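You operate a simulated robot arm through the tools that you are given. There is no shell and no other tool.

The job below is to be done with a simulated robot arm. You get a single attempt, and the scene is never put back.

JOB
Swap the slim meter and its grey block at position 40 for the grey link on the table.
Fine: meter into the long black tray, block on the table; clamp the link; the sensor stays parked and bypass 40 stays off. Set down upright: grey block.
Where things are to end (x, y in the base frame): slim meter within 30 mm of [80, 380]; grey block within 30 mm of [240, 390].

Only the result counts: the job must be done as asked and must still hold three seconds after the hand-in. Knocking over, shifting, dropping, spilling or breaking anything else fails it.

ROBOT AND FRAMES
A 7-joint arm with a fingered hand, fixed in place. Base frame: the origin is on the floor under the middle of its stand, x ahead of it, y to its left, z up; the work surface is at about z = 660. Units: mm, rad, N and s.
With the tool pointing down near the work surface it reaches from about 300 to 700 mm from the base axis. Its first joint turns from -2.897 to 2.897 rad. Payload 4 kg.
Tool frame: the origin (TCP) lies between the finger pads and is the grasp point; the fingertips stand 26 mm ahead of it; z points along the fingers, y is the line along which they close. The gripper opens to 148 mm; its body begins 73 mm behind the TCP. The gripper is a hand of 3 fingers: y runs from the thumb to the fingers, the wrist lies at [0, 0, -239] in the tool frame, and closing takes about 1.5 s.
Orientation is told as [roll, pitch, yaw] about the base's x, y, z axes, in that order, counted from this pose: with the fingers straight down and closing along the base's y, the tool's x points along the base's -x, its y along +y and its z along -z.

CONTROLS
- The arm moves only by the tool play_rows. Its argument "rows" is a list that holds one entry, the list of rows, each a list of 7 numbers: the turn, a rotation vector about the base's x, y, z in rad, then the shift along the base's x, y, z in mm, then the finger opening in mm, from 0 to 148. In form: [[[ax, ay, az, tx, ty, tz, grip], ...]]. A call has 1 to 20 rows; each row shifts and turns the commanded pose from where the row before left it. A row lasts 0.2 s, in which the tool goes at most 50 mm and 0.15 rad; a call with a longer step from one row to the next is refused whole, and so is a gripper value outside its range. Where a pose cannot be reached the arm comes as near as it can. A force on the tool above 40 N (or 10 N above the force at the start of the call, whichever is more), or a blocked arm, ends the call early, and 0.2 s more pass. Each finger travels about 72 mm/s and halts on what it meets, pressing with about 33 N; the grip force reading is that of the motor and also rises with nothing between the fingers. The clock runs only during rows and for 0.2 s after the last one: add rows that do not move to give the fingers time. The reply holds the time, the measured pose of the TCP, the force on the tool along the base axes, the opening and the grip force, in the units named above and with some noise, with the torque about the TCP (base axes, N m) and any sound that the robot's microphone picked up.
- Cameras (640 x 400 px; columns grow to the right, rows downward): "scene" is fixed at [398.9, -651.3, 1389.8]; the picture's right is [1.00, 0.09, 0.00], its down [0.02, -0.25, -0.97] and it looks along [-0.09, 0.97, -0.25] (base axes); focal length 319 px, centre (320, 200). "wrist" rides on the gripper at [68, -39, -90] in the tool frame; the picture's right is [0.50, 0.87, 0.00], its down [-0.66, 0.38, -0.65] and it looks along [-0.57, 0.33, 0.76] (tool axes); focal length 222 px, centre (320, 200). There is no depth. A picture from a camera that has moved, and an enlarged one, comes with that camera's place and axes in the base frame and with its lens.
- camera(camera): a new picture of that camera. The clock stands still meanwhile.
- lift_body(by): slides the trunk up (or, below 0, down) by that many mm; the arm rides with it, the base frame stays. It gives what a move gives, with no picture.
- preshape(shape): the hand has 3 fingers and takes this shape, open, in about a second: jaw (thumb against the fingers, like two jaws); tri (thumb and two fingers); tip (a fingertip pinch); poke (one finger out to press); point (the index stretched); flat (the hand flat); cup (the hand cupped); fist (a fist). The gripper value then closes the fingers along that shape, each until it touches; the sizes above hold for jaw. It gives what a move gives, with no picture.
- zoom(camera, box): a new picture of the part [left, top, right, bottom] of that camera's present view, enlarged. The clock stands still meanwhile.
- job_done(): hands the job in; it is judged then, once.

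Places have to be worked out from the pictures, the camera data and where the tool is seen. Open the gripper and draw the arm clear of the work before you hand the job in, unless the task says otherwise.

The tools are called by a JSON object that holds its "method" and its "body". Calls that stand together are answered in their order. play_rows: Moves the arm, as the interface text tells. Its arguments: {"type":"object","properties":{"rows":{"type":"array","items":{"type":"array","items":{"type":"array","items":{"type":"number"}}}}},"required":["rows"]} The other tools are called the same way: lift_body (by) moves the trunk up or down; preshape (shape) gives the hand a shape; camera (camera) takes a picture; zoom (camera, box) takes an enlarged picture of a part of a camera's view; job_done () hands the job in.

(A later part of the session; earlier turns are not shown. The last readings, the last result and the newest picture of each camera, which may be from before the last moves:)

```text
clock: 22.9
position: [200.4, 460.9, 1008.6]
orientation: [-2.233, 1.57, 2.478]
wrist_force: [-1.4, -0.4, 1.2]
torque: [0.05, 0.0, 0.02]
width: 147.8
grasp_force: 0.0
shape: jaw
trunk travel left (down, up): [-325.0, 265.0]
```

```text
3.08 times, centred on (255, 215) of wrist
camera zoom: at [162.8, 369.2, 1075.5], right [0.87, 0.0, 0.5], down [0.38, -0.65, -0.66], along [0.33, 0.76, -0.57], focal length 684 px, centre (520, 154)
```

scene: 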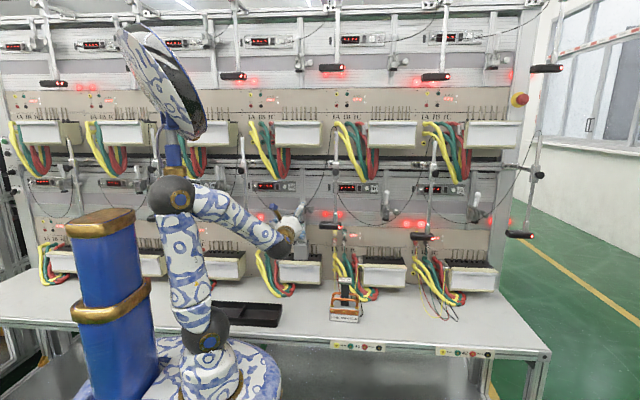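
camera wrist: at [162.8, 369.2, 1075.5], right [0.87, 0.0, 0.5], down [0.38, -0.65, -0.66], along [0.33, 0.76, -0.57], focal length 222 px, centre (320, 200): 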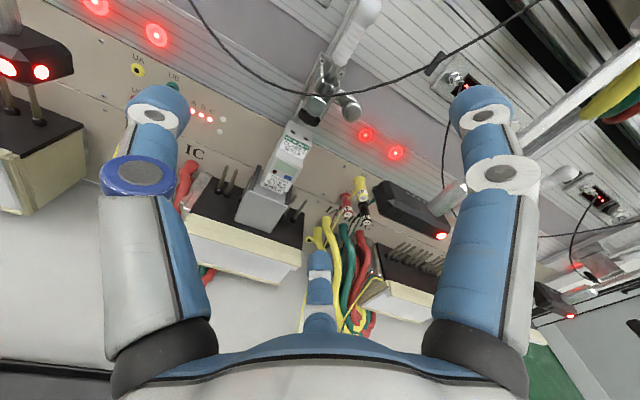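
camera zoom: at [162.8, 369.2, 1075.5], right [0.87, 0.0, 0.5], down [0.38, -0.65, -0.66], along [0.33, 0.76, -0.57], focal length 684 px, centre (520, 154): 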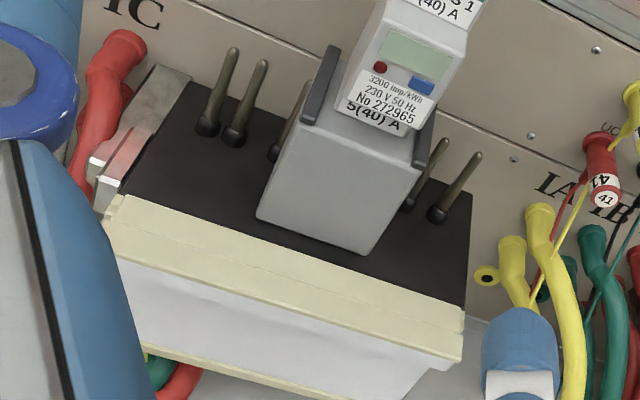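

The meter is about 34 mm wide (x 184–218, y 621–665 at its top, z ≈ 872–955), standing on the block (x 172–230, z 803–872). Here I try how "tri" and "tip" close in free air, to pick the best pinch for a narrow thing.

{"method": "preshape", "body": {"shape": "tip"}}

{"method": "play_rows", "body": {"rows": [[[0, 0, 0, 0, 0, 0, 40], [0, 0, 0, 0, 0, 0, 40], [0, 0, 0, 0, 0, 0, 40], [0, 0, 0, 0, 0, 0, 40], [0, 0, 0, 0, 0, 0, 40], [0, 0, 0, 0, 0, 0, 40]]]}}

{"method": "camera", "body": {"camera": "wrist"}}

{"method": "preshape", "body": {"shape": "tri"}}

{"method": "play_rows", "body": {"rows": [[[0, 0, 0, 0, 0, 0, 40], [0, 0, 0, 0, 0, 0, 40], [0, 0, 0, 0, 0, 0, 40], [0, 0, 0, 0, 0, 0, 40], [0, 0, 0, 0, 0, 0, 40], [0, 0, 0, 0, 0, 0, 40]]]}}

{"method": "camera", "body": {"camera": "wrist"}}

{"method": "preshape", "body": {"shape": "jaw"}}

{"method": "play_rows", "body": {"rows": [[[0, 0, 0, 0, 0, 0, 40], [0, 0, 0, 0, 0, 0, 40], [0, 0, 0, 0, 0, 0, 40], [0, 0, 0, 0, 0, 0, 40], [0, 0, 0, 0, 0, 0, 40], [0, 0, 0, 0, 0, 0, 40]]]}}

{"method": "camera", "body": {"camera": "wrist"}}

```text
clock: 23.8
position: [201.2, 460.4, 1009.6]
orientation: [-2.253, 1.57, 2.459]
wrist_force: [-0.2, 1.0, -0.2]
torque: [0.01, 0.01, -0.04]
width: 147.7
grasp_force: 0.0
shape: tip
trunk travel left (down, up): [-325.0, 265.0]
```

```text
clock: 25.2
position: [201.3, 461.1, 1009.0]
orientation: [-2.201, 1.572, 2.511]
wrist_force: [1.1, 0.6, -0.8]
torque: [0.02, 0.01, 0.01]
width: 40.4
grasp_force: 0.0
shape: tip
trunk travel left (down, up): [-325.0, 265.0]
```

```text
taken
camera wrist: at [162.8, 369.2, 1075.5], right [0.87, 0.0, 0.5], down [0.38, -0.65, -0.66], along [0.33, 0.76, -0.57], focal length 222 px, centre (320, 200)
```

wrist: 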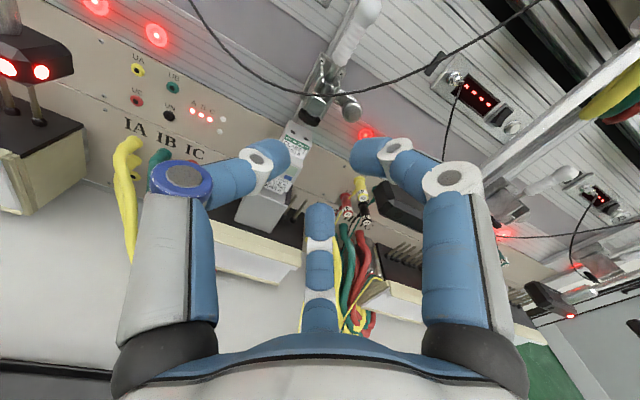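

```text
clock: 26.1
position: [200.0, 460.6, 1009.0]
orientation: [-2.202, 1.571, 2.51]
wrist_force: [-0.5, 0.8, -0.5]
torque: [-0.01, -0.01, 0.02]
width: 147.7
grasp_force: 0.0
shape: tri
trunk travel left (down, up): [-325.0, 265.0]
```

```text
clock: 27.5
position: [200.7, 461.4, 1009.3]
orientation: [-2.195, 1.571, 2.517]
wrist_force: [0.3, 0.3, -0.2]
torque: [0.01, -0.02, 0.01]
width: 40.7
grasp_force: 0.0
shape: tri
trunk travel left (down, up): [-325.0, 265.0]
```

```text
taken
camera wrist: at [162.8, 369.2, 1075.5], right [0.87, 0.0, 0.5], down [0.38, -0.65, -0.66], along [0.33, 0.76, -0.57], focal length 222 px, centre (320, 200)
```

wrist: 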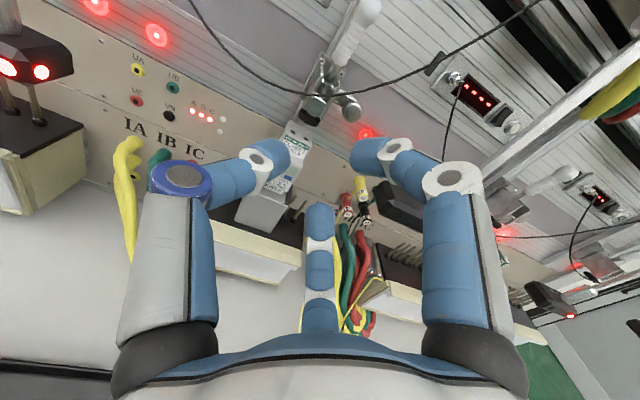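

```text
clock: 28.4
position: [202.5, 460.6, 1009.7]
orientation: [-2.212, 1.57, 2.5]
wrist_force: [0.3, -0.3, 0.1]
torque: [0.0, -0.01, -0.02]
width: 148.0
grasp_force: 0.1
shape: jaw
trunk travel left (down, up): [-325.0, 265.0]
```

```text
clock: 29.8
position: [200.9, 460.4, 1009.6]
orientation: [-2.229, 1.571, 2.485]
wrist_force: [0.3, -0.6, -0.3]
torque: [0.04, 0.01, -0.02]
width: 40.3
grasp_force: 0.0
shape: jaw
trunk travel left (down, up): [-325.0, 265.0]
```

```text
taken
camera wrist: at [162.8, 369.2, 1075.5], right [0.87, 0.0, 0.5], down [0.38, -0.65, -0.66], along [0.33, 0.76, -0.57], focal length 222 px, centre (320, 200)
```

wrist: 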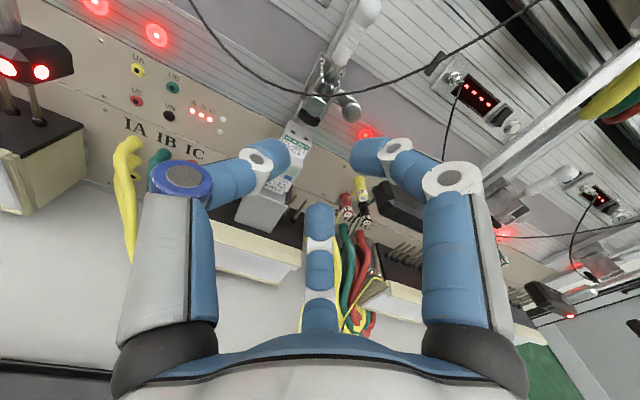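

All shapes close the same way (tripod). For the meter I will put the tool axis just right of its right side (x ≈ 220.5, z ≈ 929) so thumb presses the left face and both fingers sit together on the right face. I move to a pre-grasp point in front of it at opening 84.

{"method": "play_rows", "body": {"rows": [[[0, 0, 0, 4, 10, -20, 84], [0, 0, 0, 4, 10, -20, 84], [0, 0, 0, 4, 12, -20, 84], [0, 0, 0, 4, 12, -20, 84], [0, 0, 0, 4, 12, 0, 84], [0, 0, 0, 0, 0, 0, 84], [0, 0, 0, 0, 0, 0, 84]]]}}

{"method": "camera", "body": {"camera": "wrist"}}

{"method": "zoom", "body": {"camera": "wrist", "box": [200, 80, 400, 240]}}

{"method": "zoom", "body": {"camera": "scene", "box": [250, 190, 350, 260]}}

```text
clock: 31.4
position: [221.6, 516.7, 930.0]
orientation: [-1.964, 1.569, 2.748]
wrist_force: [-0.4, 0.0, 0.3]
torque: [0.01, 0.01, -0.03]
width: 83.3
grasp_force: 0.0
shape: jaw
trunk travel left (down, up): [-325.0, 265.0]
```

```text
taken
camera wrist: at [181.9, 424.9, 995.7], right [0.87, 0.0, 0.5], down [0.38, -0.65, -0.66], along [0.33, 0.76, -0.57], focal length 222 px, centre (320, 200)
```

wrist: 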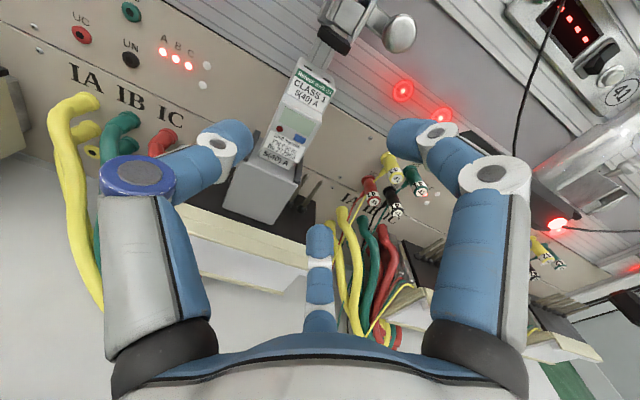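

```text
2.50 times, centred on (300, 160) of wrist
camera zoom: at [181.9, 424.9, 995.7], right [0.87, 0.0, 0.5], down [0.38, -0.65, -0.66], along [0.33, 0.76, -0.57], focal length 555 px, centre (370, 300)
```

zoom: 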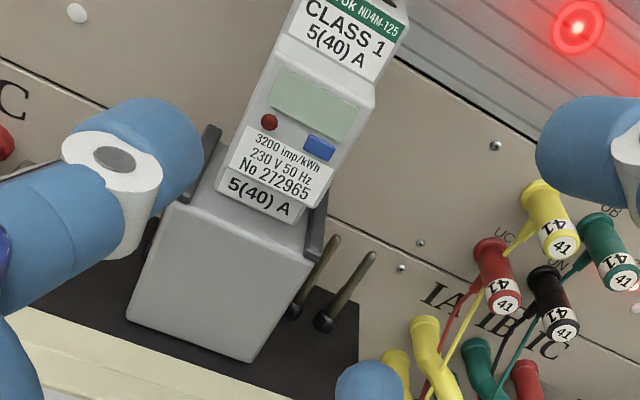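

```text
5.71 times, centred on (300, 225) of scene
camera zoom: at [398.9, -651.3, 1389.8], right [1.0, 0.09, 0.0], down [0.02, -0.25, -0.97], along [-0.09, 0.97, -0.25], focal length 1824 px, centre (434, 57)
```

zoom: 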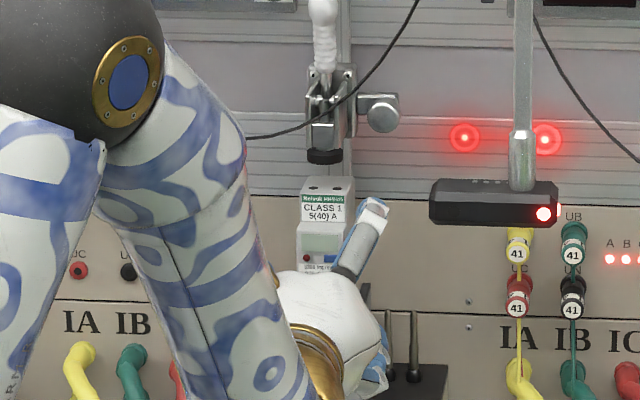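

The hand is lined up: thumb left of the meter, two fingers right of it. I move straight in along +y to y ≈ 622, keeping z = 930.

{"method": "play_rows", "body": {"rows": [[[0, 0, 0, 0, 20, 0, 84], [0, 0, 0, 0, 20, 0, 84], [0, 0, 0, 0, 15, 0, 84], [0, 0, 0, 0, 15, 0, 84], [0, 0, 0, 0, 15, 0, 84], [0, 0, 0, 0, 10, 0, 84], [0, 0, 0, 0, 10, 0, 84], [0, 0, 0, 0, 0, 0, 84]]]}}

{"method": "camera", "body": {"camera": "wrist"}}

{"method": "zoom", "body": {"camera": "scene", "box": [260, 190, 340, 250]}}

```text
clock: 33.2
position: [220.1, 621.4, 930.0]
orientation: [-1.382, 1.569, -2.953]
wrist_force: [0.1, 0.1, 0.1]
torque: [-0.03, 0.0, 0.0]
width: 83.5
grasp_force: 0.1
shape: jaw
trunk travel left (down, up): [-325.0, 265.0]
```

```text
taken
camera wrist: at [182.6, 530.5, 995.9], right [0.87, 0.0, 0.5], down [0.38, -0.65, -0.66], along [0.33, 0.76, -0.57], focal length 222 px, centre (320, 200)
```

wrist: 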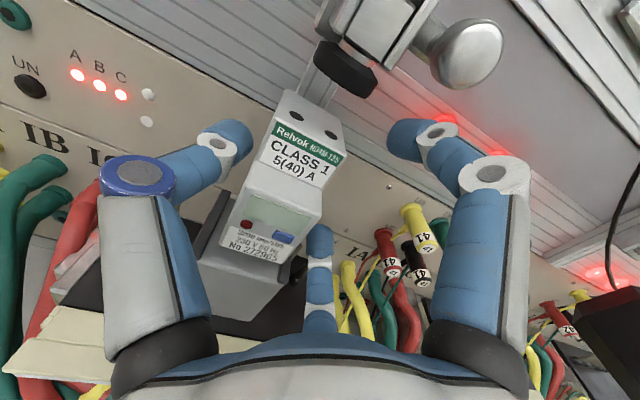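

```text
6.67 times, centred on (300, 220) of scene
camera zoom: at [398.9, -651.3, 1389.8], right [1.0, 0.09, 0.0], down [0.02, -0.25, -0.97], along [-0.09, 0.97, -0.25], focal length 2128 px, centre (453, 67)
```

zoom: 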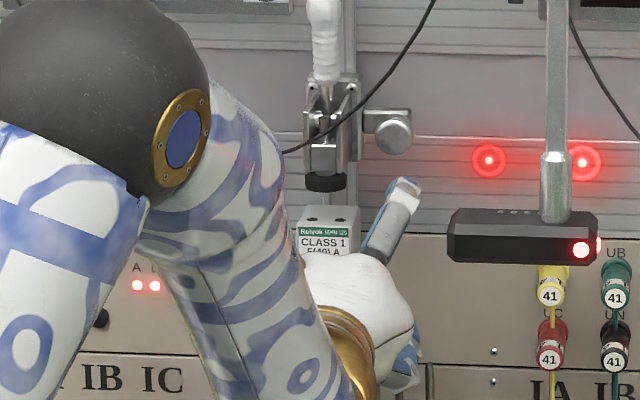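

The fingers straddle the meter well, but thumb and fingers would touch at very different times from here. I shift to x ≈ 210.5, z ≈ 926 while narrowing to opening 62, so all three should meet the meter almost together.

{"method": "play_rows", "body": {"rows": [[[0, 0, 0, -2.5, 0, 0, 78], [0, 0, 0, -2.5, 0, 0, 73], [0, 0, 0, -2.5, 0, 0, 68], [0, 0, 0, -2.1, 0, 0, 62], [0, 0, 0, 0, 0, -4, 62], [0, 0, 0, 0, 0, 0, 62]]]}}

{"method": "camera", "body": {"camera": "wrist"}}

{"method": "zoom", "body": {"camera": "wrist", "box": [180, 80, 440, 300]}}

```text
clock: 34.6
position: [211.4, 620.4, 923.6]
orientation: [-1.389, 1.571, -2.961]
wrist_force: [0.1, 0.2, 0.2]
torque: [0.0, -0.01, -0.03]
width: 62.3
grasp_force: 0.0
shape: jaw
trunk travel left (down, up): [-325.0, 265.0]
```

```text
taken
camera wrist: at [173.3, 529.9, 991.7], right [0.87, 0.0, 0.5], down [0.38, -0.65, -0.66], along [0.33, 0.76, -0.57], focal length 222 px, centre (320, 200)
```

wrist: 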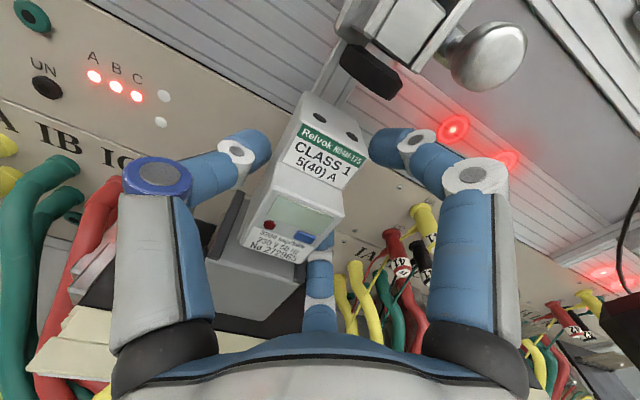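

```text
1.82 times, centred on (310, 190) of wrist
camera zoom: at [173.3, 529.9, 991.7], right [0.87, 0.0, 0.5], down [0.38, -0.65, -0.66], along [0.33, 0.76, -0.57], focal length 404 px, centre (338, 218)
```

zoom: 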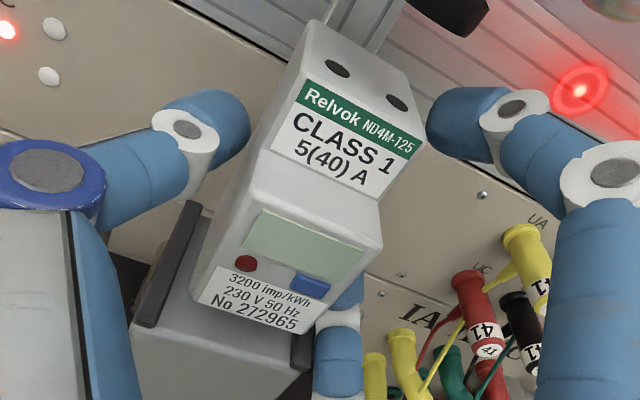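

All fingers are close around the meter with small gaps. I close slowly in steps and watch the readings.

{"method": "play_rows", "body": {"rows": [[[0, 0, 0, 0, 0, 0, 56], [0, 0, 0, 0, 0, 0, 52], [0, 0, 0, 0, 0, 0, 48], [0, 0, 0, 0, 0, 0, 46], [0, 0, 0, 0, 0, 0, 46]]]}}

{"method": "zoom", "body": {"camera": "wrist", "box": [180, 80, 440, 300]}}

```text
clock: 35.8
position: [211.8, 621.4, 925.0]
orientation: [-1.955, 1.571, 2.756]
wrist_force: [-0.3, -0.7, 0.2]
torque: [0.0, 0.0, 0.01]
width: 35.1
grasp_force: 32.9
shape: jaw
trunk travel left (down, up): [-325.0, 265.0]
```

```text
1.82 times, centred on (310, 190) of wrist
camera zoom: at [173.3, 529.9, 991.8], right [0.87, 0.0, 0.5], down [0.38, -0.65, -0.66], along [0.33, 0.76, -0.57], focal length 404 px, centre (338, 218)
```

zoom: 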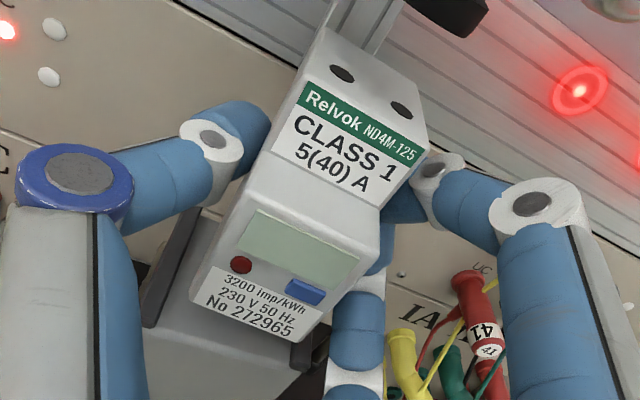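

The grip is firm: width 35 mm (the meter) at 33 N, with no side load on the arm. I lift gently by 12 mm and check that it comes off the block.

{"method": "play_rows", "body": {"rows": [[[0, 0, 0, 0, 0, 2, 40], [0, 0, 0, 0, 0, 2, 40], [0, 0, 0, 0, 0, 3, 40], [0, 0, 0, 0, 0, 3, 40], [0, 0, 0, 0, 0, 2, 40], [0, 0, 0, 0, 0, 0, 40]]]}}

{"method": "camera", "body": {"camera": "wrist"}}

{"method": "zoom", "body": {"camera": "scene", "box": [260, 190, 340, 250]}}

```text
clock: 37.2
position: [211.5, 621.9, 937.8]
orientation: [-1.879, 1.571, 2.834]
wrist_force: [0.1, 0.6, -1.1]
torque: [-0.05, -0.02, 0.02]
width: 41.1
grasp_force: 0.1
shape: jaw
trunk travel left (down, up): [-325.0, 265.0]
```

```text
taken
camera wrist: at [173.3, 530.6, 1003.5], right [0.87, 0.0, 0.5], down [0.38, -0.65, -0.66], along [0.33, 0.76, -0.57], focal length 222 px, centre (320, 200)
```

wrist: 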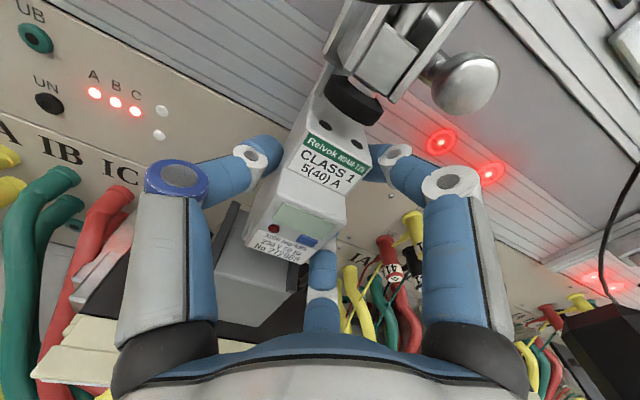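

```text
6.67 times, centred on (300, 220) of scene
camera zoom: at [398.9, -651.3, 1389.8], right [1.0, 0.09, 0.0], down [0.02, -0.25, -0.97], along [-0.09, 0.97, -0.25], focal length 2128 px, centre (453, 67)
```

zoom: 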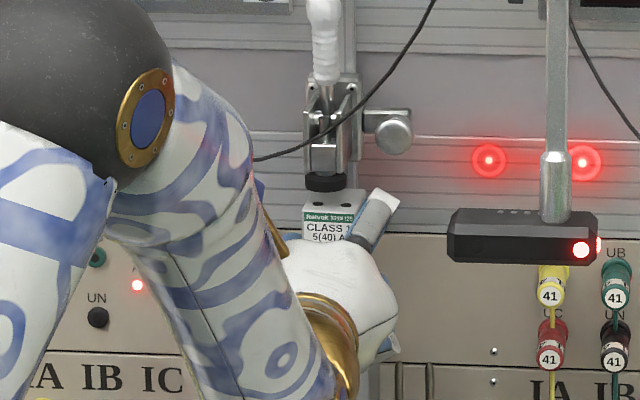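

The opening command of 40 seems to have relaxed the grip (width 41, force 0.1), though the meter did rise. I look closely before moving.

{"method": "zoom", "body": {"camera": "wrist", "box": [180, 60, 440, 300]}}

{"method": "zoom", "body": {"camera": "scene", "box": [280, 205, 320, 235]}}

```text
1.67 times, centred on (310, 180) of wrist
camera zoom: at [173.3, 530.6, 1003.5], right [0.87, 0.0, 0.5], down [0.38, -0.65, -0.66], along [0.33, 0.76, -0.57], focal length 370 px, centre (337, 233)
```

zoom: 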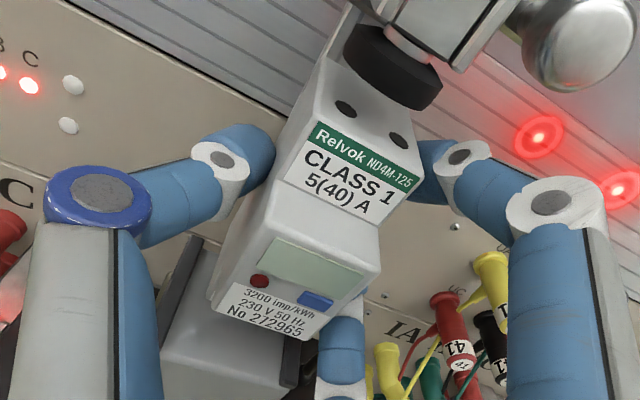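

```text
13.33 times, centred on (300, 220) of scene
camera zoom: at [398.9, -651.3, 1389.8], right [1.0, 0.09, 0.0], down [0.02, -0.25, -0.97], along [-0.09, 0.97, -0.25], focal length 4257 px, centre (587, -67)
```

zoom: 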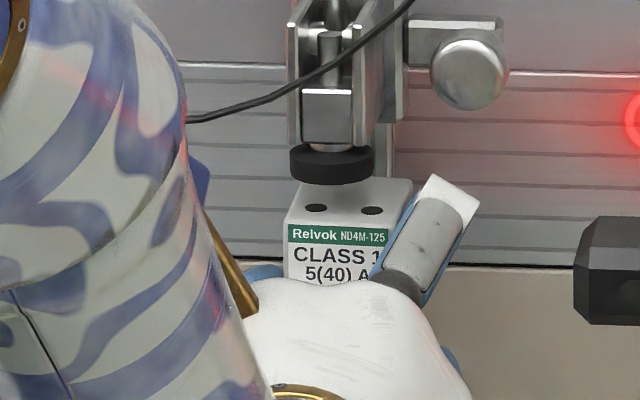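

The meter is up off the block but loosely held. I re-tighten with a low command, without moving.

{"method": "play_rows", "body": {"rows": [[[0, 0, 0, 0, 0, 0, 30], [0, 0, 0, 0, 0, 0, 25], [0, 0, 0, 0, 0, 0, 20], [0, 0, 0, 0, 0, 0, 20]]]}}

{"method": "zoom", "body": {"camera": "wrist", "box": [180, 60, 440, 300]}}

{"method": "zoom", "body": {"camera": "scene", "box": [280, 205, 320, 235]}}

```text
clock: 38.2
position: [212.1, 621.4, 936.9]
orientation: [-1.672, 1.571, 3.041]
wrist_force: [0.2, -1.2, 0.1]
torque: [-0.01, -0.03, -0.02]
width: 33.8
grasp_force: 33.2
shape: jaw
trunk travel left (down, up): [-325.0, 265.0]
```

```text
1.67 times, centred on (310, 180) of wrist
camera zoom: at [173.3, 530.6, 1003.4], right [0.87, 0.0, 0.5], down [0.38, -0.65, -0.66], along [0.33, 0.76, -0.57], focal length 370 px, centre (337, 233)
```

zoom: 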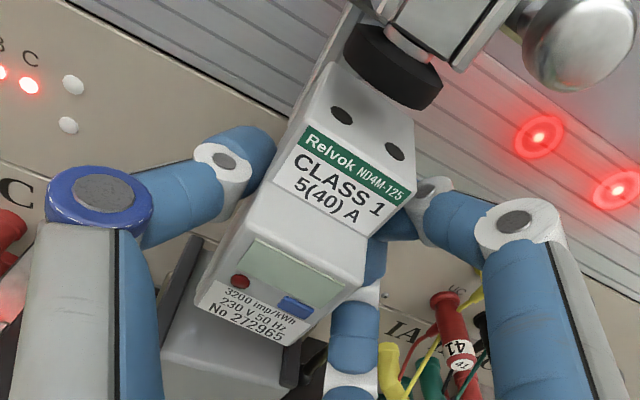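

```text
13.33 times, centred on (300, 220) of scene
camera zoom: at [398.9, -651.3, 1389.8], right [1.0, 0.09, 0.0], down [0.02, -0.25, -0.97], along [-0.09, 0.97, -0.25], focal length 4257 px, centre (587, -67)
```

zoom: 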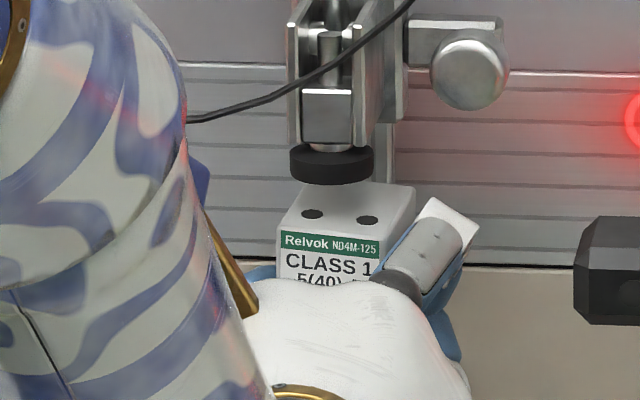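

The grip is firm now (33.8 mm, 33 N) and the meter's bottom is about 9 mm above the block. I pull it straight out towards −y, away from the clamp.

{"method": "play_rows", "body": {"rows": [[[0, 0, 0, 0, -6, 0, 20], [0, 0, 0, 0, -10, 0, 20], [0, 0, 0, 0, -14, 0, 20], [0, 0, 0, 0, -18, 0, 20], [0, 0, 0, 0, -20, 0, 20], [0, 0, 0, 0, -20, 0, 20], [0, 0, 0, 0, -20, 0, 20], [0, 0, 0, 0, -20, 0, 20], [0, 0, 0, 0, -15, 0, 20], [0, 0, 0, 0, 0, 0, 20]]]}}

{"method": "camera", "body": {"camera": "wrist"}}

{"method": "camera", "body": {"camera": "scene"}}

```text
clock: 40.4
position: [212.5, 478.7, 936.9]
orientation: [-1.348, 1.571, -2.918]
wrist_force: [-0.5, 0.5, 0.1]
torque: [0.0, -0.02, -0.03]
width: 34.0
grasp_force: 33.2
shape: jaw
trunk travel left (down, up): [-325.0, 265.0]
```

```text
taken
camera wrist: at [173.4, 387.1, 1003.6], right [0.87, 0.0, 0.5], down [0.38, -0.65, -0.66], along [0.33, 0.76, -0.57], focal length 222 px, centre (320, 200)
```

wrist: 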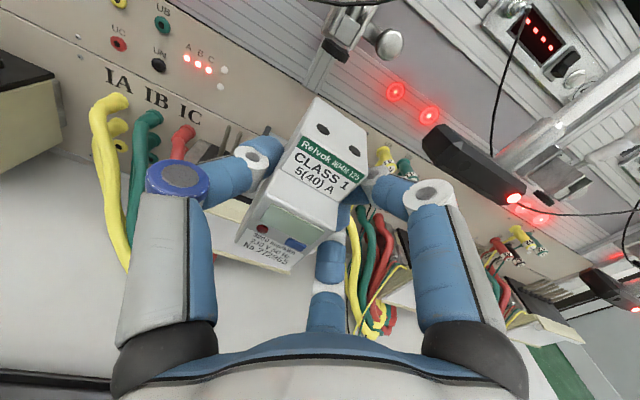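

```text
taken
```

scene: 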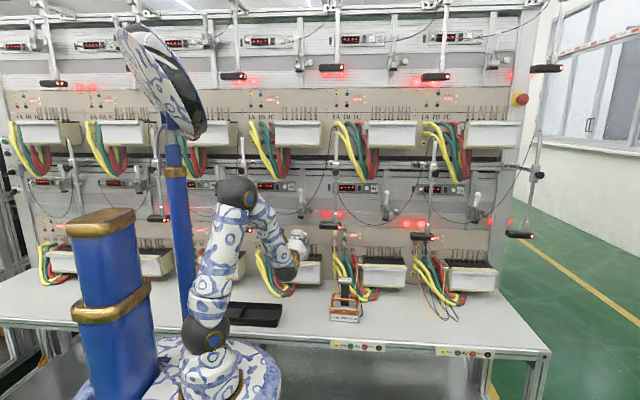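

The meter is out and firmly held. I zoom on the tray and on the block left on the stand.

{"method": "zoom", "body": {"camera": "scene", "box": [210, 285, 300, 335]}}

{"method": "zoom", "body": {"camera": "scene", "box": [260, 205, 340, 275]}}

{"method": "zoom", "body": {"camera": "wrist", "box": [160, 80, 420, 300]}}

```text
7.11 times, centred on (255, 310) of scene
camera zoom: at [398.9, -651.3, 1389.8], right [1.0, 0.09, 0.0], down [0.02, -0.25, -0.97], along [-0.09, 0.97, -0.25], focal length 2270 px, centre (782, -582)
```

zoom: 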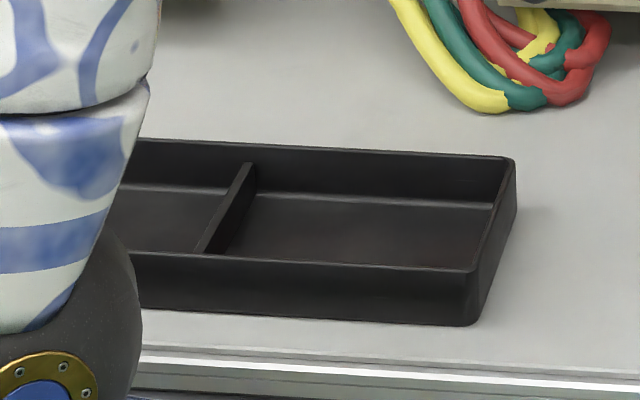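

```text
5.71 times, centred on (300, 240) of scene
camera zoom: at [398.9, -651.3, 1389.8], right [1.0, 0.09, 0.0], down [0.02, -0.25, -0.97], along [-0.09, 0.97, -0.25], focal length 1824 px, centre (434, -29)
```

zoom: 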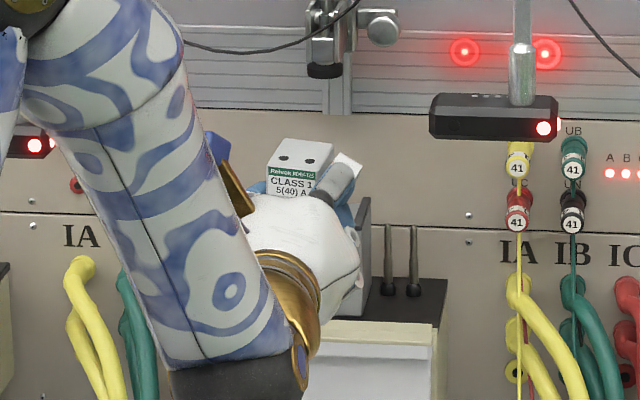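

```text
1.82 times, centred on (290, 190) of wrist
camera zoom: at [173.4, 387.1, 1003.6], right [0.87, 0.0, 0.5], down [0.38, -0.65, -0.66], along [0.33, 0.76, -0.57], focal length 404 px, centre (374, 218)
```

zoom: 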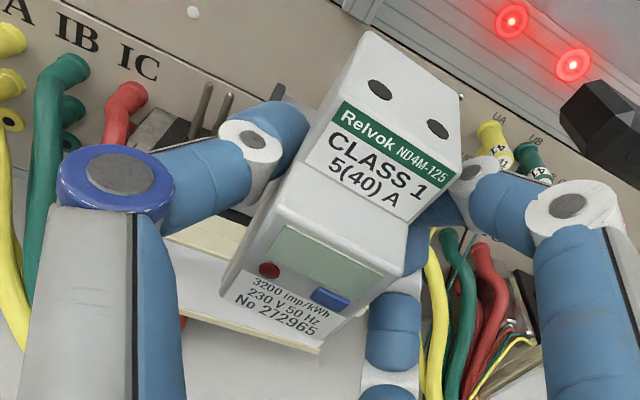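

The tray's right compartment spans x ≈ 15–150, y ≈ 331–422 with a 30 mm rim. I check the meter's attitude in the hand more closely before turning it.

{"method": "zoom", "body": {"camera": "wrist", "box": [220, 90, 370, 190]}}

{"method": "zoom", "body": {"camera": "wrist", "box": [220, 180, 370, 290]}}

{"method": "zoom", "body": {"camera": "scene", "box": [285, 225, 325, 250]}}

```text
4.00 times, centred on (295, 140) of wrist
camera zoom: at [173.4, 387.1, 1003.6], right [0.87, 0.0, 0.5], down [0.38, -0.65, -0.66], along [0.33, 0.76, -0.57], focal length 888 px, centre (420, 440)
```

zoom: 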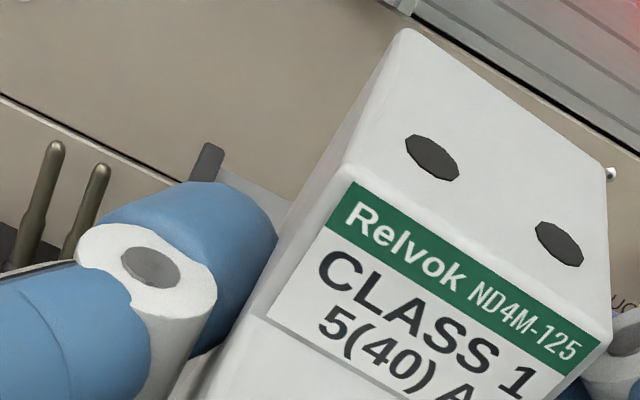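

```text
3.64 times, centred on (295, 235) of wrist
camera zoom: at [173.4, 387.1, 1003.6], right [0.87, 0.0, 0.5], down [0.38, -0.65, -0.66], along [0.33, 0.76, -0.57], focal length 808 px, centre (411, 73)
```

zoom: 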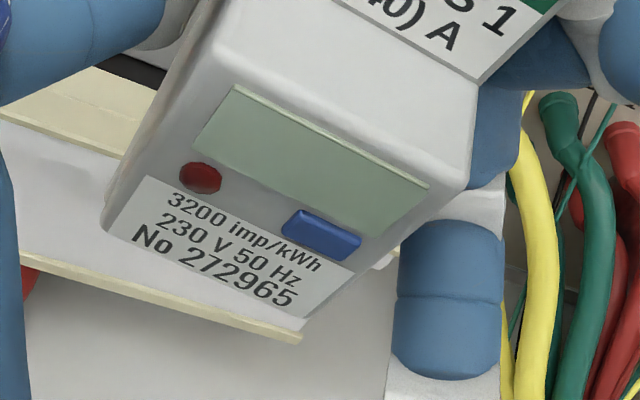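

```text
16.00 times, centred on (305, 238) of scene
camera zoom: at [398.9, -651.3, 1389.8], right [1.0, 0.09, 0.0], down [0.02, -0.25, -0.97], along [-0.09, 0.97, -0.25], focal length 5108 px, centre (560, -400)
```

zoom: 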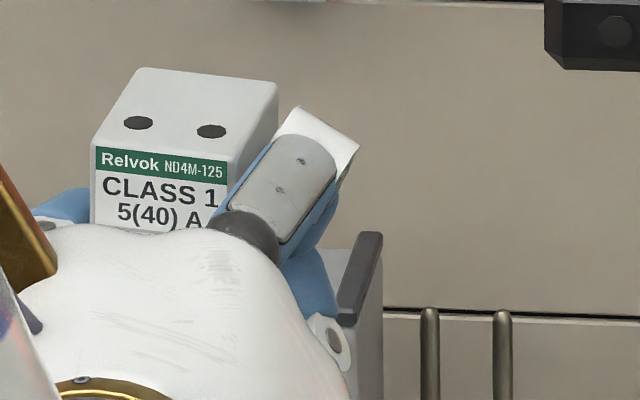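

The meter sits in the grip yawed ~12° and pitched ~5°, its centre about (−6, +8, −11) from the TCP. I now back away and turn the hand to point down (reverse of the earlier turn), so the meter will lie on its back along x over the tray.

{"method": "play_rows", "body": {"rows": [[[-0.08637, -0.08637, 0.08637, -4, -8, 0, 20], [-0.08637, -0.08637, 0.08637, -4, -8, 0, 20], [-0.08637, -0.08637, 0.08637, -4, -8, 0, 20], [-0.08637, -0.08637, 0.08637, -4, -8, 0, 20], [-0.08637, -0.08637, 0.08637, -4, -8, 0, 20], [-0.08637, -0.08637, 0.08637, -4, -8, 0, 20], [-0.08637, -0.08637, 0.08637, -4, -8, 0, 20], [-0.08637, -0.08637, 0.08637, -4, -8, 0, 20], [-0.08637, -0.08637, 0.08637, -4, -6, 0, 20], [-0.08637, -0.08637, 0.08637, -4, -6, 0, 20], [-0.08637, -0.08637, 0.08637, -4, -4, 0, 20], [-0.08637, -0.08637, 0.08637, -4, -4, 0, 20], [-0.08637, -0.08637, 0.08637, -4, -2, 0, 20], [-0.08637, -0.08637, 0.08637, -4, -2, 0, 20], [0, 0, 0, 0, 0, 0, 20]]]}}

{"method": "camera", "body": {"camera": "wrist"}}

{"method": "camera", "body": {"camera": "scene"}}

```text
clock: 43.6
position: [155.6, 390.5, 936.3]
orientation: [-0.002, 0.0, -0.001]
wrist_force: [-0.3, 0.3, 0.6]
torque: [0.03, 0.0, 0.0]
width: 33.6
grasp_force: 33.1
shape: jaw
trunk travel left (down, up): [-325.0, 265.0]
```

```text
taken
camera wrist: at [88.7, 350.5, 1026.4], right [-0.5, 0.87, 0.0], down [0.65, 0.38, 0.65], along [0.57, 0.33, -0.76], focal length 222 px, centre (320, 200)
```

wrist: 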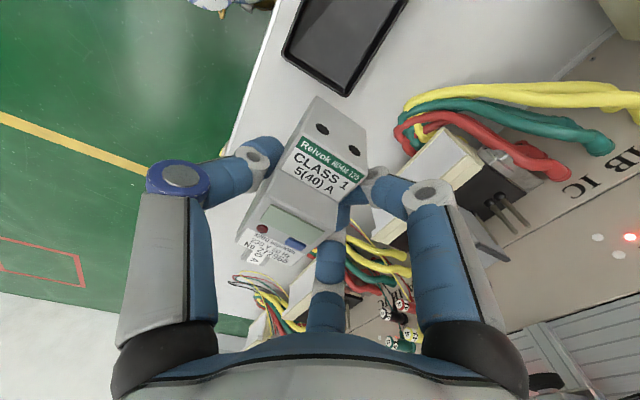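

```text
taken
```

scene: 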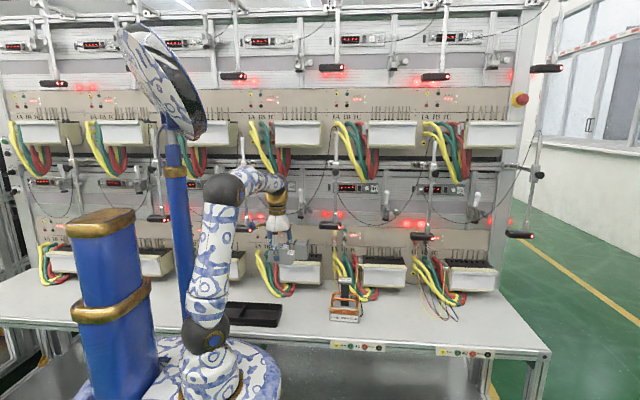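

The hand points down with the meter lying in the fingers. I zoom in to verify its attitude.

{"method": "zoom", "body": {"camera": "scene", "box": [240, 215, 330, 275]}}

{"method": "zoom", "body": {"camera": "wrist", "box": [220, 80, 400, 290]}}

```text
6.67 times, centred on (285, 245) of scene
camera zoom: at [398.9, -651.3, 1389.8], right [1.0, 0.09, 0.0], down [0.02, -0.25, -0.97], along [-0.09, 0.97, -0.25], focal length 2128 px, centre (553, -100)
```

zoom: 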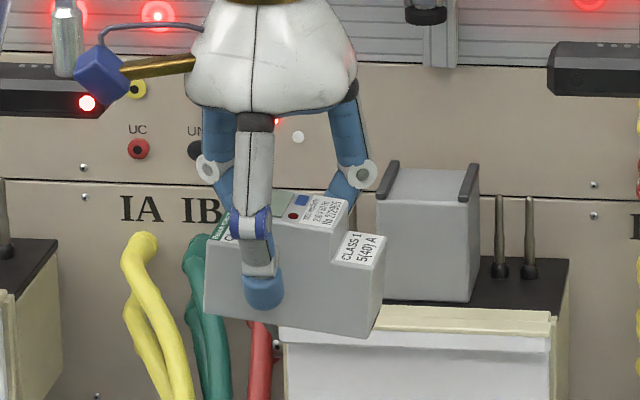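

```text
1.90 times, centred on (310, 185) of wrist
camera zoom: at [88.7, 350.5, 1026.4], right [-0.5, 0.87, 0.0], down [0.65, 0.38, 0.65], along [0.57, 0.33, -0.76], focal length 423 px, centre (339, 229)
```

zoom: 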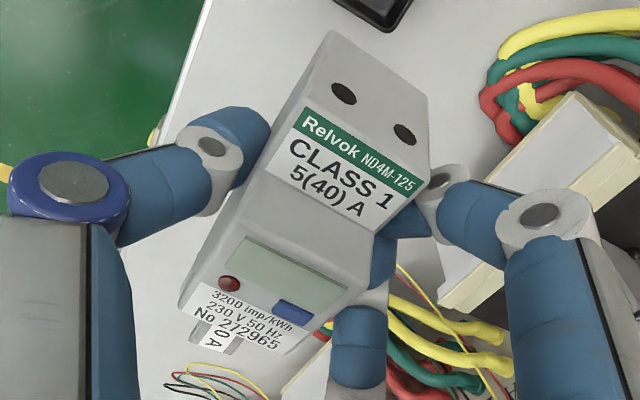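

The meter is about 95 mm long, its foot end ~5° low and its side rolled ~12°. I level it while moving over the tray, to TCP ≈ (66, 388).

{"method": "play_rows", "body": {"rows": [[[-0.04, -0.018, 0, -15, -0.4, -5, 20], [-0.04, -0.018, 0, -15, -0.4, -5, 20], [-0.04, -0.018, 0, -15, -0.4, -5, 20], [-0.04, -0.018, 0, -15, -0.4, -5, 20], [-0.04, -0.018, 0, -15, -0.4, -5, 20], [0, 0, 0, -15, 0, -5, 20], [0, 0, 0, 0, 0, 0, 20]]]}}

{"method": "camera", "body": {"camera": "wrist"}}

{"method": "zoom", "body": {"camera": "scene", "box": [210, 215, 310, 335]}}

```text
clock: 45.2
position: [63.8, 389.5, 906.1]
orientation: [-0.2, -0.089, 0.008]
wrist_force: [0.6, -0.1, 0.2]
torque: [0.02, 0.0, 0.02]
width: 33.2
grasp_force: 32.5
shape: jaw
trunk travel left (down, up): [-325.0, 265.0]
```

```text
taken
camera wrist: at [-10.2, 366.5, 995.6], right [-0.49, 0.84, -0.22], down [0.6, 0.51, 0.62], along [0.63, 0.18, -0.75], focal length 222 px, centre (320, 200)
```

wrist: 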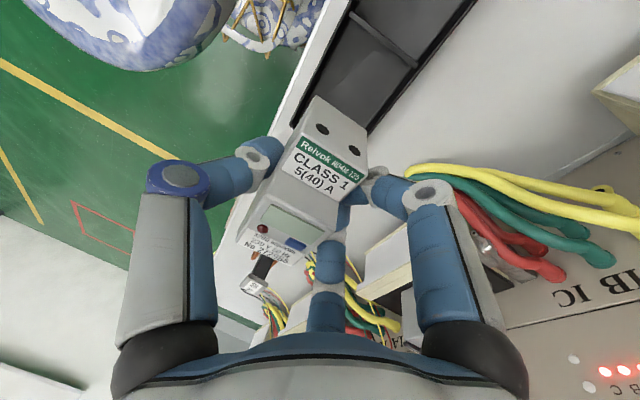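

```text
3.33 times, centred on (260, 275) of scene
camera zoom: at [398.9, -651.3, 1389.8], right [1.0, 0.09, 0.0], down [0.02, -0.25, -0.97], along [-0.09, 0.97, -0.25], focal length 1064 px, centre (520, -50)
```

zoom: 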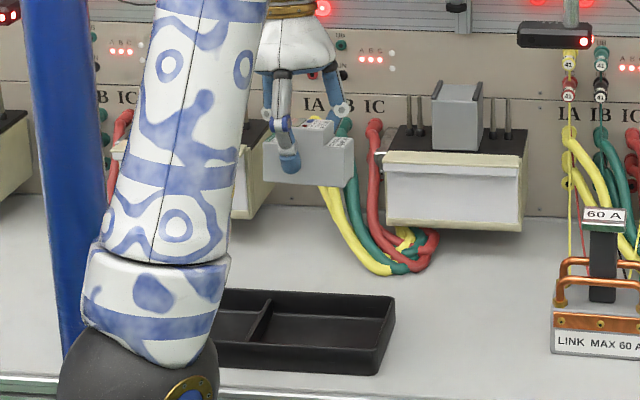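

The meter is level and centred at about (80, 381), its back some 200 mm above the tray floor. I lower the trunk by 150 mm, leaving a margin above the rim.

{"method": "lift_body", "body": {"by": -150}}

{"method": "camera", "body": {"camera": "wrist"}}

{"method": "zoom", "body": {"camera": "scene", "box": [210, 255, 300, 335]}}

```text
clock: 46.9
position: [65.6, 389.0, 756.8]
orientation: [-0.2, -0.088, 0.009]
wrist_force: [-0.2, -0.3, -0.2]
torque: [0.01, 0.02, 0.02]
width: 33.3
grasp_force: 32.5
shape: jaw
trunk travel left (down, up): [-175.0, 415.0]
```

```text
taken
camera wrist: at [-9.9, 366.4, 845.8], right [-0.49, 0.84, -0.22], down [0.6, 0.51, 0.62], along [0.63, 0.18, -0.75], focal length 222 px, centre (320, 200)
```

wrist: 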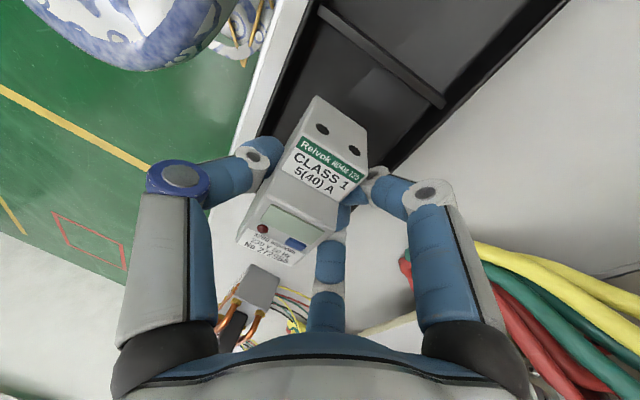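

```text
5.00 times, centred on (255, 295) of scene
camera zoom: at [398.9, -651.3, 1389.8], right [1.0, 0.09, 0.0], down [0.02, -0.25, -0.97], along [-0.09, 0.97, -0.25], focal length 1596 px, centre (645, -275)
```

zoom: 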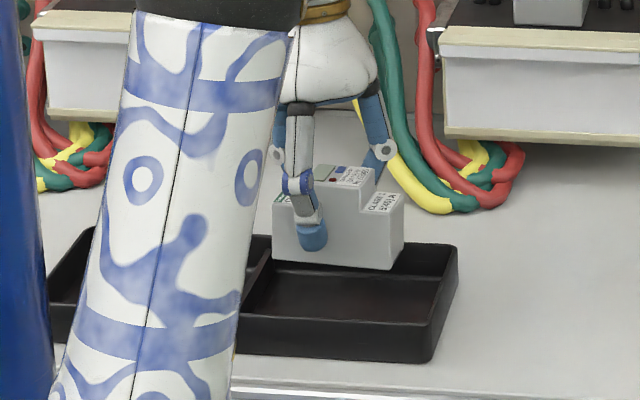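

The meter hangs straight over the right compartment; its back is about 42 mm below the TCP, so the floor should be met at TCP z ≈ 705. I lower 44 mm, shifting 4 mm towards −y for finger room.

{"method": "play_rows", "body": {"rows": [[[0, 0, 0, 0, -2, -10, 20], [0, 0, 0, 0, -2, -10, 20], [0, 0, 0, 0, 0, -10, 20], [0, 0, 0, 0, 0, -8, 20], [0, 0, 0, 0, 0, -4, 20], [0, 0, 0, 0, 0, -2, 20], [0, 0, 0, 0, 0, 0, 20]]]}}

{"method": "zoom", "body": {"camera": "scene", "box": [210, 255, 300, 335]}}

{"method": "camera", "body": {"camera": "wrist"}}

```text
clock: 48.5
position: [64.6, 383.2, 712.9]
orientation: [-0.201, -0.089, 0.007]
wrist_force: [-0.5, -0.3, 0.2]
torque: [-0.02, -0.01, -0.03]
width: 33.4
grasp_force: 33.3
shape: jaw
trunk travel left (down, up): [-175.0, 415.0]
```

```text
5.00 times, centred on (255, 295) of scene
camera zoom: at [398.9, -651.3, 1389.8], right [1.0, 0.09, 0.0], down [0.02, -0.25, -0.97], along [-0.09, 0.97, -0.25], focal length 1596 px, centre (645, -275)
```

zoom: 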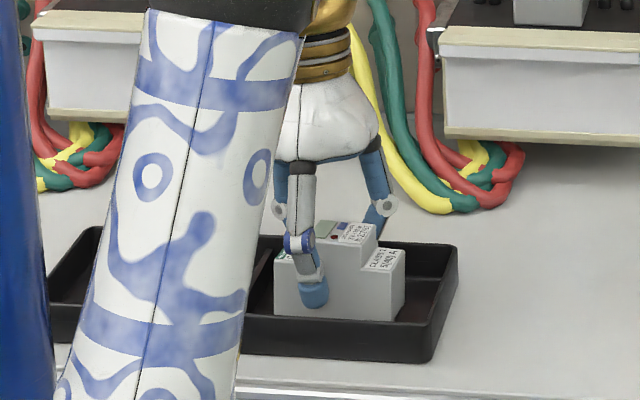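

```text
taken
camera wrist: at [-9.8, 362.6, 801.5], right [-0.49, 0.84, -0.22], down [0.6, 0.51, 0.62], along [0.63, 0.18, -0.75], focal length 222 px, centre (320, 200)
```

wrist: 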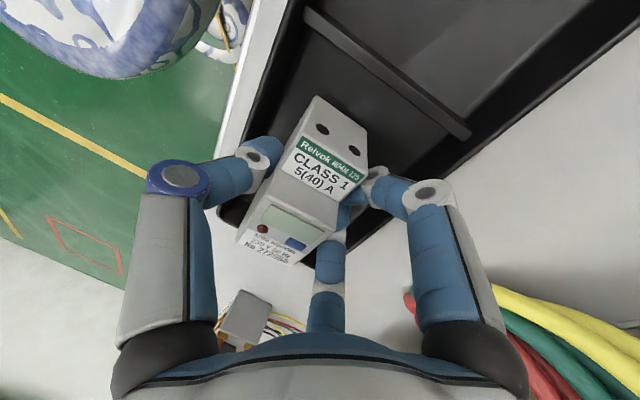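

No contact yet at z = 713. I go down in small steps and watch the force.

{"method": "play_rows", "body": {"rows": [[[0, 0, 0, 0, 0, -1.5, 20], [0, 0, 0, 0, 0, -1.5, 20], [0, 0, 0, 0, 0, -1.5, 20], [0, 0, 0, 0, 0, 0, 20]]]}}

{"method": "play_rows", "body": {"rows": [[[0, 0, 0, 0, 0, -1.5, 20], [0, 0, 0, 0, 0, -1, 20], [0, 0, 0, 0, 0, 0, 20]]]}}

```text
clock: 49.5
position: [65.5, 385.7, 706.9]
orientation: [-0.201, -0.09, 0.009]
wrist_force: [0.0, 0.1, 0.6]
torque: [0.01, 0.01, 0.0]
width: 33.2
grasp_force: 32.9
shape: jaw
trunk travel left (down, up): [-175.0, 415.0]
```

```text
clock: 50.3
position: [65.7, 384.6, 706.1]
orientation: [-0.201, -0.089, 0.009]
wrist_force: [0.3, 0.0, 1.2]
torque: [0.01, 0.0, -0.01]
width: 33.6
grasp_force: 32.9
shape: jaw
trunk travel left (down, up): [-175.0, 415.0]
```

Still free or just touching (1.2 N). I continue in 1 mm steps.

{"method": "play_rows", "body": {"rows": [[[0, 0, 0, 0, 0, -1, 20], [0, 0, 0, 0, 0, -1, 20], [0, 0, 0, 0, 0, 0, 20]]]}}

{"method": "play_rows", "body": {"rows": [[[0, 0, 0, 0, 0, -1, 20], [0, 0, 0, 0, 0, -1, 20], [0, 0, 0, 0, 0, 0, 20]]]}}

{"method": "zoom", "body": {"camera": "scene", "box": [230, 270, 300, 330]}}

```text
clock: 51.1
position: [64.9, 384.9, 704.4]
orientation: [-0.201, -0.088, 0.009]
wrist_force: [-0.4, 0.2, 0.1]
torque: [0.02, 0.02, -0.01]
width: 33.1
grasp_force: 33.0
shape: jaw
trunk travel left (down, up): [-175.0, 415.0]
```

```text
clock: 51.9
position: [65.5, 385.1, 702.7]
orientation: [-0.2, -0.087, 0.009]
wrist_force: [0.7, -0.1, 11.1]
torque: [0.06, -0.04, -0.01]
width: 33.6
grasp_force: 32.9
shape: jaw
trunk travel left (down, up): [-175.0, 415.0]
```

```text
6.67 times, centred on (265, 300) of scene
camera zoom: at [398.9, -651.3, 1389.8], right [1.0, 0.09, 0.0], down [0.02, -0.25, -0.97], along [-0.09, 0.97, -0.25], focal length 2128 px, centre (687, -467)
```

zoom: 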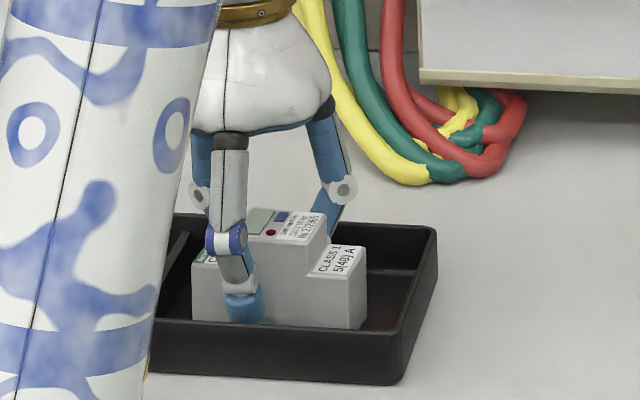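

The meter rests on the tray floor (11 N upward). I open the fingers slightly and check that they come free.

{"method": "play_rows", "body": {"rows": [[[0, 0, 0, 0, 0, 0, 38], [0, 0, 0, 0, 0, 0, 42], [0, 0, 0, 0, 0, 0, 46], [0, 0, 0, 0, 0, 0, 46]]]}}

{"method": "camera", "body": {"camera": "wrist"}}

{"method": "zoom", "body": {"camera": "scene", "box": [230, 270, 300, 330]}}

```text
clock: 52.9
position: [64.6, 385.3, 701.7]
orientation: [-0.202, -0.09, 0.008]
wrist_force: [-0.2, -0.3, -0.7]
torque: [0.02, -0.01, -0.03]
width: 46.2
grasp_force: 0.1
shape: jaw
trunk travel left (down, up): [-175.0, 415.0]
```

```text
taken
camera wrist: at [-9.9, 362.5, 790.8], right [-0.49, 0.84, -0.22], down [0.6, 0.51, 0.62], along [0.63, 0.18, -0.75], focal length 222 px, centre (320, 200)
```

wrist: 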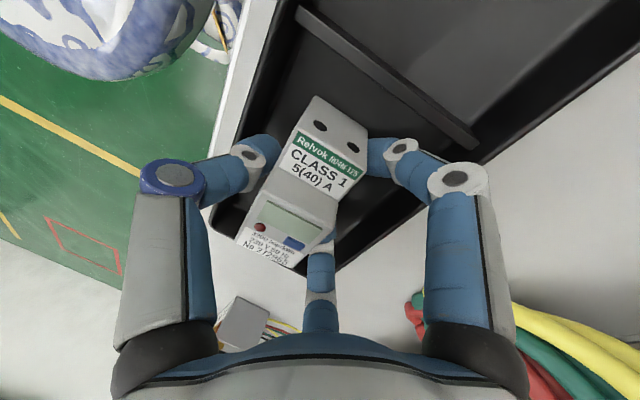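

```text
6.67 times, centred on (265, 300) of scene
camera zoom: at [398.9, -651.3, 1389.8], right [1.0, 0.09, 0.0], down [0.02, -0.25, -0.97], along [-0.09, 0.97, -0.25], focal length 2128 px, centre (687, -467)
```

zoom: 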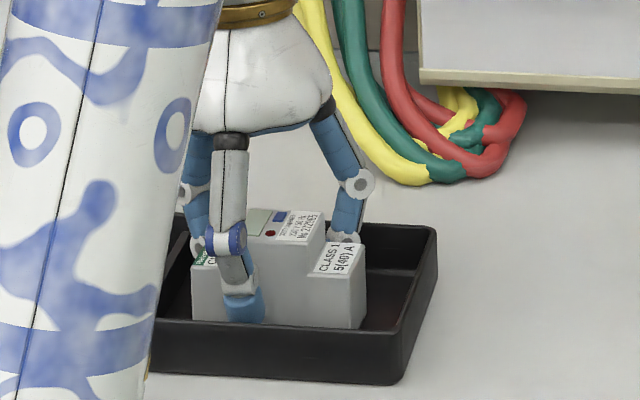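

The meter lies flat and free. I withdraw along the tool axis, then upright the hand.

{"method": "play_rows", "body": {"rows": [[[0, 0, 0, 0, 0, 0, 50], [0, 0, 0, -0.9, 2, 9.8, 50], [0, 0, 0, -0.9, 2, 9.8, 50], [0, 0, 0, -1.8, 4, 19.6, 50], [0, 0, 0, -2.6, 6, 29, 50], [0, 0, 0, -2.6, 6, 29, 60], [0, 0, 0, 0, 0, 30, 60], [0, 0, 0, 0, 0, 0, 60]]]}}

{"method": "camera", "body": {"camera": "wrist"}}

{"method": "camera", "body": {"camera": "scene"}}

```text
clock: 54.7
position: [56.3, 404.0, 829.3]
orientation: [-0.199, -0.089, 0.008]
wrist_force: [-0.6, 0.3, -0.8]
torque: [0.01, 0.0, 0.03]
width: 59.6
grasp_force: 0.0
shape: jaw
trunk travel left (down, up): [-175.0, 415.0]
```

```text
taken
camera wrist: at [-18.7, 382.5, 918.4], right [-0.49, 0.84, -0.22], down [0.6, 0.51, 0.62], along [0.63, 0.18, -0.75], focal length 222 px, centre (320, 200)
```

wrist: 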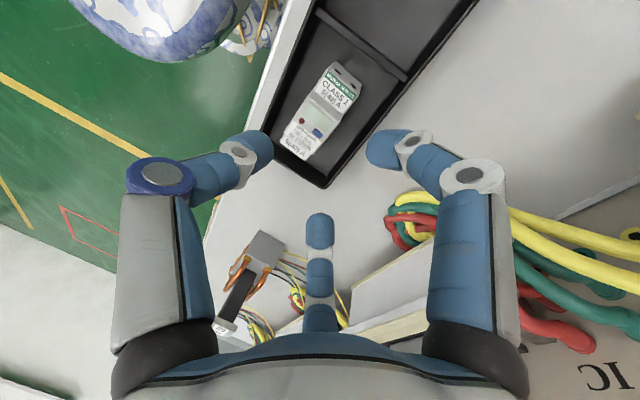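

```text
taken
```

scene: 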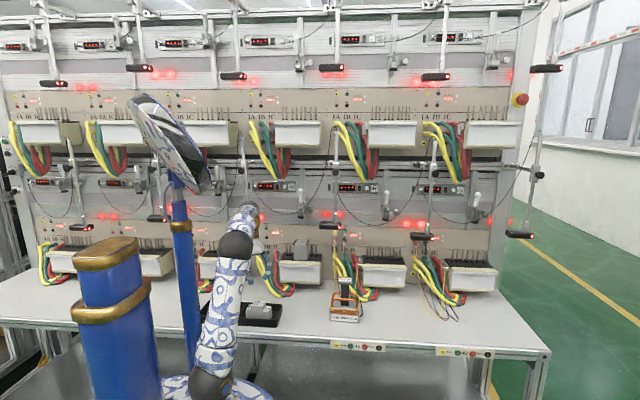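

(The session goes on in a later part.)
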